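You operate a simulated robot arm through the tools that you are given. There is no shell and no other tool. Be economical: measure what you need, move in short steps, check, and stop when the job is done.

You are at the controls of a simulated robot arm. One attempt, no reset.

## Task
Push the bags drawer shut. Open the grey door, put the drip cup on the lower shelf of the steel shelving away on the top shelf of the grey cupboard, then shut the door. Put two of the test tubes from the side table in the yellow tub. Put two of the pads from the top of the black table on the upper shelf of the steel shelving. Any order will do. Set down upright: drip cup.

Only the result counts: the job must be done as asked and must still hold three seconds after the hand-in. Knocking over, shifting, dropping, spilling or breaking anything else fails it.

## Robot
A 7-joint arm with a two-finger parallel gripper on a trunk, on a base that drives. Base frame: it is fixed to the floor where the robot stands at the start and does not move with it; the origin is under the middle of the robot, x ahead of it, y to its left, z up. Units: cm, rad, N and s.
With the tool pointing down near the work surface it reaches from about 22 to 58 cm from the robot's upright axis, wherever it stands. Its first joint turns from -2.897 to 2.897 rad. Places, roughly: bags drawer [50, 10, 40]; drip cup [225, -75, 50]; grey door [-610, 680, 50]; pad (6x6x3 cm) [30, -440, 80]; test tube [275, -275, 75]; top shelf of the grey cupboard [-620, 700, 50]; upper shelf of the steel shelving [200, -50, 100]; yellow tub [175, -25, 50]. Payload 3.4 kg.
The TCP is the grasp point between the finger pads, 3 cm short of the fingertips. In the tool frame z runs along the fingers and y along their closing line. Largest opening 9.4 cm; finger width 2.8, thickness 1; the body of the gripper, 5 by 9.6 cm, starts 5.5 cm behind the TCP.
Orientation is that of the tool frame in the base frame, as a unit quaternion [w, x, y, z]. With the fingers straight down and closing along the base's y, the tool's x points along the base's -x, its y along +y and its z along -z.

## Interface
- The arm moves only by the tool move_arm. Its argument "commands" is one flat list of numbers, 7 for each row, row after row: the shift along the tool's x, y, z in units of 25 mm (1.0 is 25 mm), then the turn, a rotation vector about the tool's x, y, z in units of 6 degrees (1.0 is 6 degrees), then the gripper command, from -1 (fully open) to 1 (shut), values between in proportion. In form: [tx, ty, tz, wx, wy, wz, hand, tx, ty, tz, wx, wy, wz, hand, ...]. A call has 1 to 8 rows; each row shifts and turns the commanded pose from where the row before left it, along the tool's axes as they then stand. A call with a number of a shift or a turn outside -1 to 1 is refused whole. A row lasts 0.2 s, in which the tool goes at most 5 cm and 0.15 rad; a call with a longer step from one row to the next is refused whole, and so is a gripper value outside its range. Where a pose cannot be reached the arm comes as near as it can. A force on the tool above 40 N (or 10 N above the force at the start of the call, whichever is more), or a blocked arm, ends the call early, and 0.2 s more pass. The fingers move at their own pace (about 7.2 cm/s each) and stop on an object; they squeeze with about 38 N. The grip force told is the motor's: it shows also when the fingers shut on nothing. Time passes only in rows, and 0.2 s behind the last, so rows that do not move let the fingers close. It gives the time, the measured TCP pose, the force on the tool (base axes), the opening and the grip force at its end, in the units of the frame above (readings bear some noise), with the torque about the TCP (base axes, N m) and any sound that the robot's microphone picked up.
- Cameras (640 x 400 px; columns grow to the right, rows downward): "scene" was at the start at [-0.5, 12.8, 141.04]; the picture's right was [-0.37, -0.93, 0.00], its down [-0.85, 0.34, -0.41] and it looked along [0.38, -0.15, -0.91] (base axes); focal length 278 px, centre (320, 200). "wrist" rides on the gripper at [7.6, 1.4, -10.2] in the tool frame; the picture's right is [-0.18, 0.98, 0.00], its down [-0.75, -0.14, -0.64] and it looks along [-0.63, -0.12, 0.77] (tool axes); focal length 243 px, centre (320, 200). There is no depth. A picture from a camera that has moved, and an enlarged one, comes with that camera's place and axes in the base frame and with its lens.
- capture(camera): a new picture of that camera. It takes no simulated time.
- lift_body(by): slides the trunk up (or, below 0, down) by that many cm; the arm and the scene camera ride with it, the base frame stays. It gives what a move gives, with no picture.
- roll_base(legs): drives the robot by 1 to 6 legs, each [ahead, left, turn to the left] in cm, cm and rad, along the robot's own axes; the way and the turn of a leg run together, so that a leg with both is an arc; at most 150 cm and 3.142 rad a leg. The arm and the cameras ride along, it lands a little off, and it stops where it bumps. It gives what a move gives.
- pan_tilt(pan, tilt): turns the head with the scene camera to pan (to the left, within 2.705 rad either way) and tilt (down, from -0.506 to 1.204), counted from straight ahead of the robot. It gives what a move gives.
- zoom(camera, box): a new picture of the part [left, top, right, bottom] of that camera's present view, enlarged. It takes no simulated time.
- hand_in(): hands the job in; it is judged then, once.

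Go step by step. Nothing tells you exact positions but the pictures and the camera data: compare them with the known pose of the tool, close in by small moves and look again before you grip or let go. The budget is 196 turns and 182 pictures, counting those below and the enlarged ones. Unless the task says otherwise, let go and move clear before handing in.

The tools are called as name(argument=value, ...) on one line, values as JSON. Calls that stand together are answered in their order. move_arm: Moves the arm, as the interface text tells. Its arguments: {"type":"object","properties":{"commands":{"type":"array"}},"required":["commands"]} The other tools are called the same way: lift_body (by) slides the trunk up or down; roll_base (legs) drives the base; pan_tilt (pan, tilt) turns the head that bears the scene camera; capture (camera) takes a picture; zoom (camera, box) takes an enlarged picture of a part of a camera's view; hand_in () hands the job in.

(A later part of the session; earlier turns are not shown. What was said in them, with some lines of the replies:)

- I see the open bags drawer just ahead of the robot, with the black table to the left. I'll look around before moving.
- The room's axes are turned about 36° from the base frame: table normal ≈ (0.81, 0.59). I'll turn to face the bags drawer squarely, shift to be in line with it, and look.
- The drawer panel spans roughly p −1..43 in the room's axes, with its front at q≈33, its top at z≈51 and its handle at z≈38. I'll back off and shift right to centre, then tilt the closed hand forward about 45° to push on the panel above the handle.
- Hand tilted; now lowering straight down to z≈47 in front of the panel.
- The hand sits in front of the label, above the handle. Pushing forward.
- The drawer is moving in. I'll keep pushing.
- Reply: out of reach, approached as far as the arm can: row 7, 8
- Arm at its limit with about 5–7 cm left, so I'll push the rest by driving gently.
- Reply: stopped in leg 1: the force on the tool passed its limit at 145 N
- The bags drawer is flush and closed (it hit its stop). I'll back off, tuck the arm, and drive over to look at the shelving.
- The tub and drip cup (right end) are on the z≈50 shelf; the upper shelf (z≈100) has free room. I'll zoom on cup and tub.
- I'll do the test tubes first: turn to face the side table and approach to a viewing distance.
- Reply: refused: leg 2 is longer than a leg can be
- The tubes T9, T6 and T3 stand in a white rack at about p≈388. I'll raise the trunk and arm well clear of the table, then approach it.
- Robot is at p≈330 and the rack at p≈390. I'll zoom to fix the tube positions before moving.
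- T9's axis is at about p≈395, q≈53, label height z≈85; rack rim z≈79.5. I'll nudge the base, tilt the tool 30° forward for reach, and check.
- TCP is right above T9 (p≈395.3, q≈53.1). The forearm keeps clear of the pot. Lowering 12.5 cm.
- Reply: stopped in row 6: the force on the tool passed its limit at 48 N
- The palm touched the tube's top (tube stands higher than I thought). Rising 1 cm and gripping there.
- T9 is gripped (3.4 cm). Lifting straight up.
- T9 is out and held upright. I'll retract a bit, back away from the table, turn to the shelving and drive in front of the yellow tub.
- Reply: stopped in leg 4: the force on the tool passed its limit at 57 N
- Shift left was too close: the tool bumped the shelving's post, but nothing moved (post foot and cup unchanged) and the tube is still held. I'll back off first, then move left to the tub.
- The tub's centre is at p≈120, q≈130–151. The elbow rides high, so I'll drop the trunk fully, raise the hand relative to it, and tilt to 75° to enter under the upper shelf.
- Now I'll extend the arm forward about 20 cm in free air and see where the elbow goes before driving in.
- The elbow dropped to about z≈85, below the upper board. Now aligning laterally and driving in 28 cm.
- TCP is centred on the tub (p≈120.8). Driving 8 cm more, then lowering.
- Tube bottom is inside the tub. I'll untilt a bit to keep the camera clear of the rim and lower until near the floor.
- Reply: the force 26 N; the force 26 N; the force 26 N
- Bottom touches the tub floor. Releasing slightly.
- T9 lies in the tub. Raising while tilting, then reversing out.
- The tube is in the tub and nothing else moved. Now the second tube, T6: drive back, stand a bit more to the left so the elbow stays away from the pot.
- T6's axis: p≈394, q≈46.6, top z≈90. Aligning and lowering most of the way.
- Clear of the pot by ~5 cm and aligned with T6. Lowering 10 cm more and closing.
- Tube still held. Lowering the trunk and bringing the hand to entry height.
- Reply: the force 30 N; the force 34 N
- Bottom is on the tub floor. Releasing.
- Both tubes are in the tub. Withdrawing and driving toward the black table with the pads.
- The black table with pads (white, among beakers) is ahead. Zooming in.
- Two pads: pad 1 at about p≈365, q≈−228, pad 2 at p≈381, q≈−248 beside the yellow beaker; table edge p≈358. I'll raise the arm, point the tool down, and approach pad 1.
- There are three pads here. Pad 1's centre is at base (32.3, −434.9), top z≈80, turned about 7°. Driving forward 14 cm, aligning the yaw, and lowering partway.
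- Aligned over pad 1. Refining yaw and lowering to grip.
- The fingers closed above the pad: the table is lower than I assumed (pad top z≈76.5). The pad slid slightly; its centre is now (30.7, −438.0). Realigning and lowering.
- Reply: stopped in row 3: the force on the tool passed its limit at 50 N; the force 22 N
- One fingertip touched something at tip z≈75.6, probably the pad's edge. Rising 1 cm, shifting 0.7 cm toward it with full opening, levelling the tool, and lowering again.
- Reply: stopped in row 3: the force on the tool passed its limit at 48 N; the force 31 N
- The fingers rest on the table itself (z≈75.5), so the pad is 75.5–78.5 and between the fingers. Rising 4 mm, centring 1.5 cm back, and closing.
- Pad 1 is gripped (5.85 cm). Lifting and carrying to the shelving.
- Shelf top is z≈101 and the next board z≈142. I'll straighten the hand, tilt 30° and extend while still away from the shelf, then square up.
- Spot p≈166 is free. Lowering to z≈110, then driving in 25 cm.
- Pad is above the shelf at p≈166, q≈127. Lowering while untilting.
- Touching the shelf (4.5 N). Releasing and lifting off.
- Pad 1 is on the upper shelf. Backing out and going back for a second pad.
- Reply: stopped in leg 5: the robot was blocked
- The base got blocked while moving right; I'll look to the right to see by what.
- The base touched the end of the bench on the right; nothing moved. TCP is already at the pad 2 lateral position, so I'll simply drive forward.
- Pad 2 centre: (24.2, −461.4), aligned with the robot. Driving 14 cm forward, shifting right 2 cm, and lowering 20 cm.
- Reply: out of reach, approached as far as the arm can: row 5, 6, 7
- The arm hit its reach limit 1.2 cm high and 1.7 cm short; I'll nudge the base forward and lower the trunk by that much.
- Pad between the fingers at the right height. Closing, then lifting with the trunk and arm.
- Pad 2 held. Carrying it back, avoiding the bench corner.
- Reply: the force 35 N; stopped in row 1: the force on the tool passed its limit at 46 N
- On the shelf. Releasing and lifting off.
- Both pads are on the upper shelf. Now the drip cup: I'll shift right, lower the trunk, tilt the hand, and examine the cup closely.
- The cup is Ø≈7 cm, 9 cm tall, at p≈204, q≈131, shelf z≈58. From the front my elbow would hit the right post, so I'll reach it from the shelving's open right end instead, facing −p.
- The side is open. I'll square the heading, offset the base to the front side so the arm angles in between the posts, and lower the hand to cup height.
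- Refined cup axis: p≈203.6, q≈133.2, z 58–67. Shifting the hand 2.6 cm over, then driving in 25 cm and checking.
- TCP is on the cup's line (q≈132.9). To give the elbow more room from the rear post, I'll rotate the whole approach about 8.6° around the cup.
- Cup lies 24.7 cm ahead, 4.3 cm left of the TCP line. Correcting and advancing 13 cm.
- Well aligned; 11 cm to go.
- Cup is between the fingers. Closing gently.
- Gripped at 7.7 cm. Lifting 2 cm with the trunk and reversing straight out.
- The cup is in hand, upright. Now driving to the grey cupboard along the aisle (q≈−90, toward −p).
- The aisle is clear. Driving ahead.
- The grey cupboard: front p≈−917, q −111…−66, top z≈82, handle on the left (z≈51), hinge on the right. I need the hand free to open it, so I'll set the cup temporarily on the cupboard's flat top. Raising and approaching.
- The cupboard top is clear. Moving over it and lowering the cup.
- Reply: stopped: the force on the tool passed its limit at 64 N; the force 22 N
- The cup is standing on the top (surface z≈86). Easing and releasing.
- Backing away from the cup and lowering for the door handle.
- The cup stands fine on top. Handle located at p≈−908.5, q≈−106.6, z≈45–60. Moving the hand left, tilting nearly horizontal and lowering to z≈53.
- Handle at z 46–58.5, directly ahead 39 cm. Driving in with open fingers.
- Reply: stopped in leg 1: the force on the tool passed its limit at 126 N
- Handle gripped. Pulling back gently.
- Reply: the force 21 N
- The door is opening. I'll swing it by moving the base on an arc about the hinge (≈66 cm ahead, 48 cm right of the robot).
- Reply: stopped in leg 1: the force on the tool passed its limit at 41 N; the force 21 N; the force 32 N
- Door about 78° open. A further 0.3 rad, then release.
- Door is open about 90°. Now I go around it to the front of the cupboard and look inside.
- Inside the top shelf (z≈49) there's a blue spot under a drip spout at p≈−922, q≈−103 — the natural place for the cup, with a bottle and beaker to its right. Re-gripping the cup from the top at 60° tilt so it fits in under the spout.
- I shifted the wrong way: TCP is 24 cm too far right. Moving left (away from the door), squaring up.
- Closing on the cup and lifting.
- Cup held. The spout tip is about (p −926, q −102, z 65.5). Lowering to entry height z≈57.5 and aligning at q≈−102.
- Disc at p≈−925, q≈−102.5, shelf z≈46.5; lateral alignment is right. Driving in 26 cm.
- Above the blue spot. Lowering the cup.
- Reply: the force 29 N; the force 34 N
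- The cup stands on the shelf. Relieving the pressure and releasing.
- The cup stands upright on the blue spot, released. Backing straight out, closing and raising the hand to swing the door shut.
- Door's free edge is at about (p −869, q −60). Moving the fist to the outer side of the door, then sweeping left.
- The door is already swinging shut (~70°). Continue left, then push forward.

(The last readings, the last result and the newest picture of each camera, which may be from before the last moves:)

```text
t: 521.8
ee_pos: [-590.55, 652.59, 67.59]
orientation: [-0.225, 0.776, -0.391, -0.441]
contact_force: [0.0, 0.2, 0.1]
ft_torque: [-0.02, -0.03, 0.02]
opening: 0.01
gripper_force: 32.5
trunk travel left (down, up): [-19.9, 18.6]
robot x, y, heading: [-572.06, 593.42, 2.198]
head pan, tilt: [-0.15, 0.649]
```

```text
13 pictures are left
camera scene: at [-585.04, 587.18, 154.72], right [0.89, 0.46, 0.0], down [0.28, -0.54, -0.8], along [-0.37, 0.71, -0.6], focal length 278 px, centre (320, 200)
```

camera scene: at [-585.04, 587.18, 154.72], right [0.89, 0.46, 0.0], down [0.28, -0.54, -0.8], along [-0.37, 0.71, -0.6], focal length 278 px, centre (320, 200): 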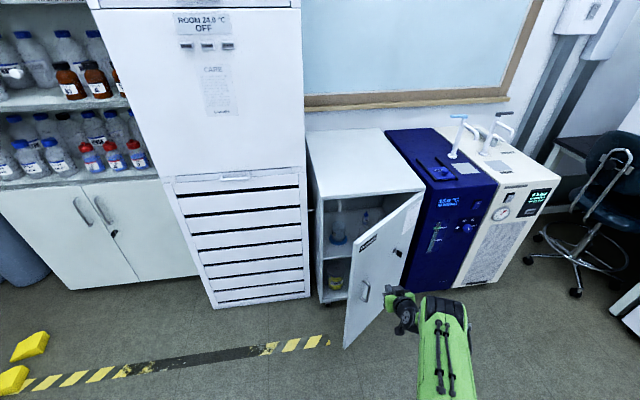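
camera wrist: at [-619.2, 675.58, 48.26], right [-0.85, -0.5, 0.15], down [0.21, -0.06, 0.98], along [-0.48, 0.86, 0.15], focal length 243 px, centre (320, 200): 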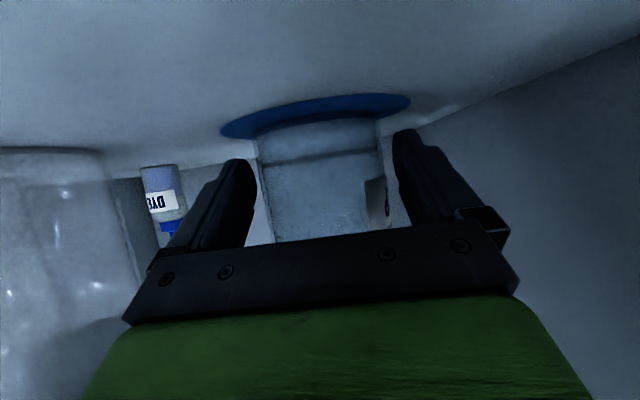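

roll_base(legs=[[25, 0, 0]])

roll_base(legs=[[9, 0, 0]])

capture(camera="scene")

```text
t: 523.6
ee_pos: [-604.81, 672.49, 67.64]
orientation: [-0.226, 0.775, -0.393, -0.44]
contact_force: [0.1, 0.1, 0.7]
ft_torque: [-0.01, 0.03, 0.02]
opening: 0.0
gripper_force: 33.4
trunk travel left (down, up): [-19.9, 18.6]
robot x, y, heading: [-586.32, 613.21, 2.197]
head pan, tilt: [-0.15, 0.649]
```

```text
t: 524.7
ee_pos: [-608.57, 678.07, 67.02]
orientation: [-0.221, 0.778, -0.398, -0.433]
contact_force: [2.6, -4.6, 2.7]
ft_torque: [0.02, 0.0, 0.04]
opening: 0.0
gripper_force: 33.1
trunk travel left (down, up): [-19.9, 18.6]
robot x, y, heading: [-591.58, 619.78, 2.202]
head pan, tilt: [-0.15, 0.649]
stopped in leg 1: the force on the tool passed its limit at 121 N (the readings are from after the stop); the commanded pose is now the measured one
```

```text
12 pictures are left
camera scene: at [-603.9, 613.21, 154.72], right [0.89, 0.46, 0.0], down [0.28, -0.54, -0.8], along [-0.37, 0.71, -0.6], focal length 278 px, centre (320, 200)
```

scene: 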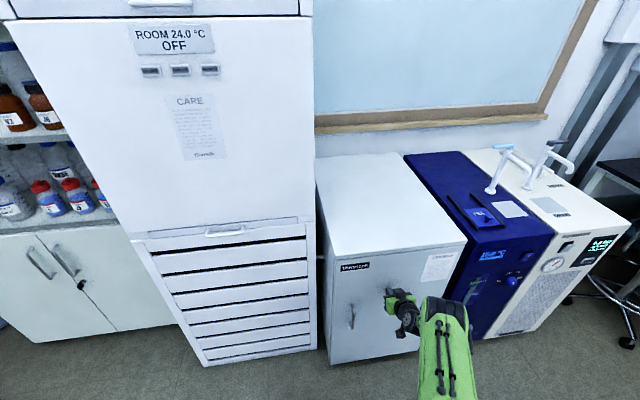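

Door shut. Backing off and checking.

roll_base(legs=[[-40, 0, 0]])

capture(camera="scene")

zoom(camera="scene", box=[290, 110, 450, 270])

```text
t: 527.2
ee_pos: [-585.19, 645.67, 66.97]
orientation: [-0.221, 0.778, -0.397, -0.433]
contact_force: [0.2, 0.1, 0.6]
ft_torque: [-0.02, -0.01, 0.02]
opening: 0.02
gripper_force: 33.9
trunk travel left (down, up): [-19.9, 18.6]
robot x, y, heading: [-567.61, 587.18, 2.199]
head pan, tilt: [-0.15, 0.649]
```

```text
11 pictures are left
camera scene: at [-580.34, 580.9, 154.73], right [0.89, 0.46, 0.0], down [0.28, -0.54, -0.8], along [-0.37, 0.71, -0.6], focal length 278 px, centre (320, 200)
```

scene: 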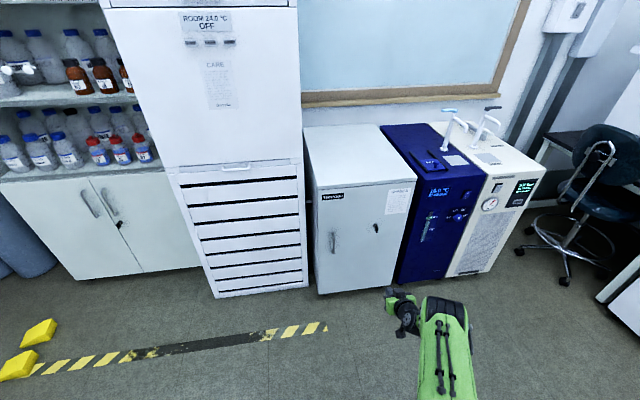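

```text
2.50 times, centred on (370, 190) of scene
camera zoom: at [-580.34, 580.9, 154.73], right [0.89, 0.46, 0.0], down [0.28, -0.54, -0.8], along [-0.37, 0.71, -0.6], focal length 695 px, centre (195, 225)
```

zoom: 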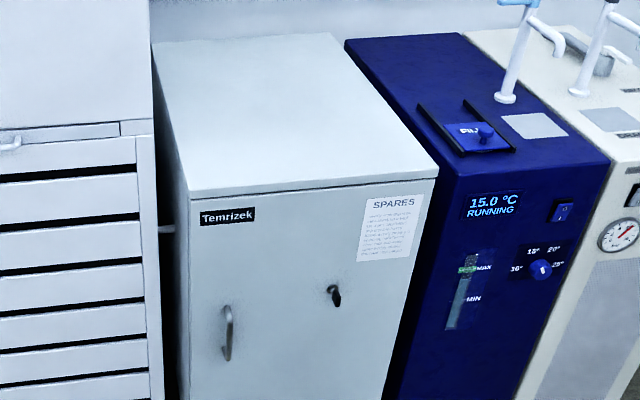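

The door is closed flush and the hand is clear. The bags drawer is shut, two tubes lie in the tub, two pads are on the upper shelf, and the cup was upright on the top shelf just before I shut the door. Handing in.

hand_in()

```text
The job is handed in.
```

I finished every part of the task and handed the job in; the result has not been reported back to me.

- **Bags drawer:** pushed in to its stop, and it sits flush with the drawers above and below.
- **Test tubes:** T9 and T6 from the side table are lying in the yellow tub.
- **Pads:** two pads from the black table are on the upper shelf of the steel shelving, to the right of the wipes box.
- **Drip cup:** standing upright on the top shelf of the grey cupboard, on the blue spot under the spout, with the door shut. I set it on top of the cupboard for a while so I could open the door.

I did not see the cup again after closing the door, which met the frame with a firm push.

I had four unplanned contacts along the way:
- The tool hit a post of the steel shelving while I was carrying T9.
- The base touched the end of a bench.
- The palm pressed on T9 in its rack.
- One pad slid about 2 cm on the table before I gripped it.

After each contact the pictures showed nothing knocked over and nothing else out of place.
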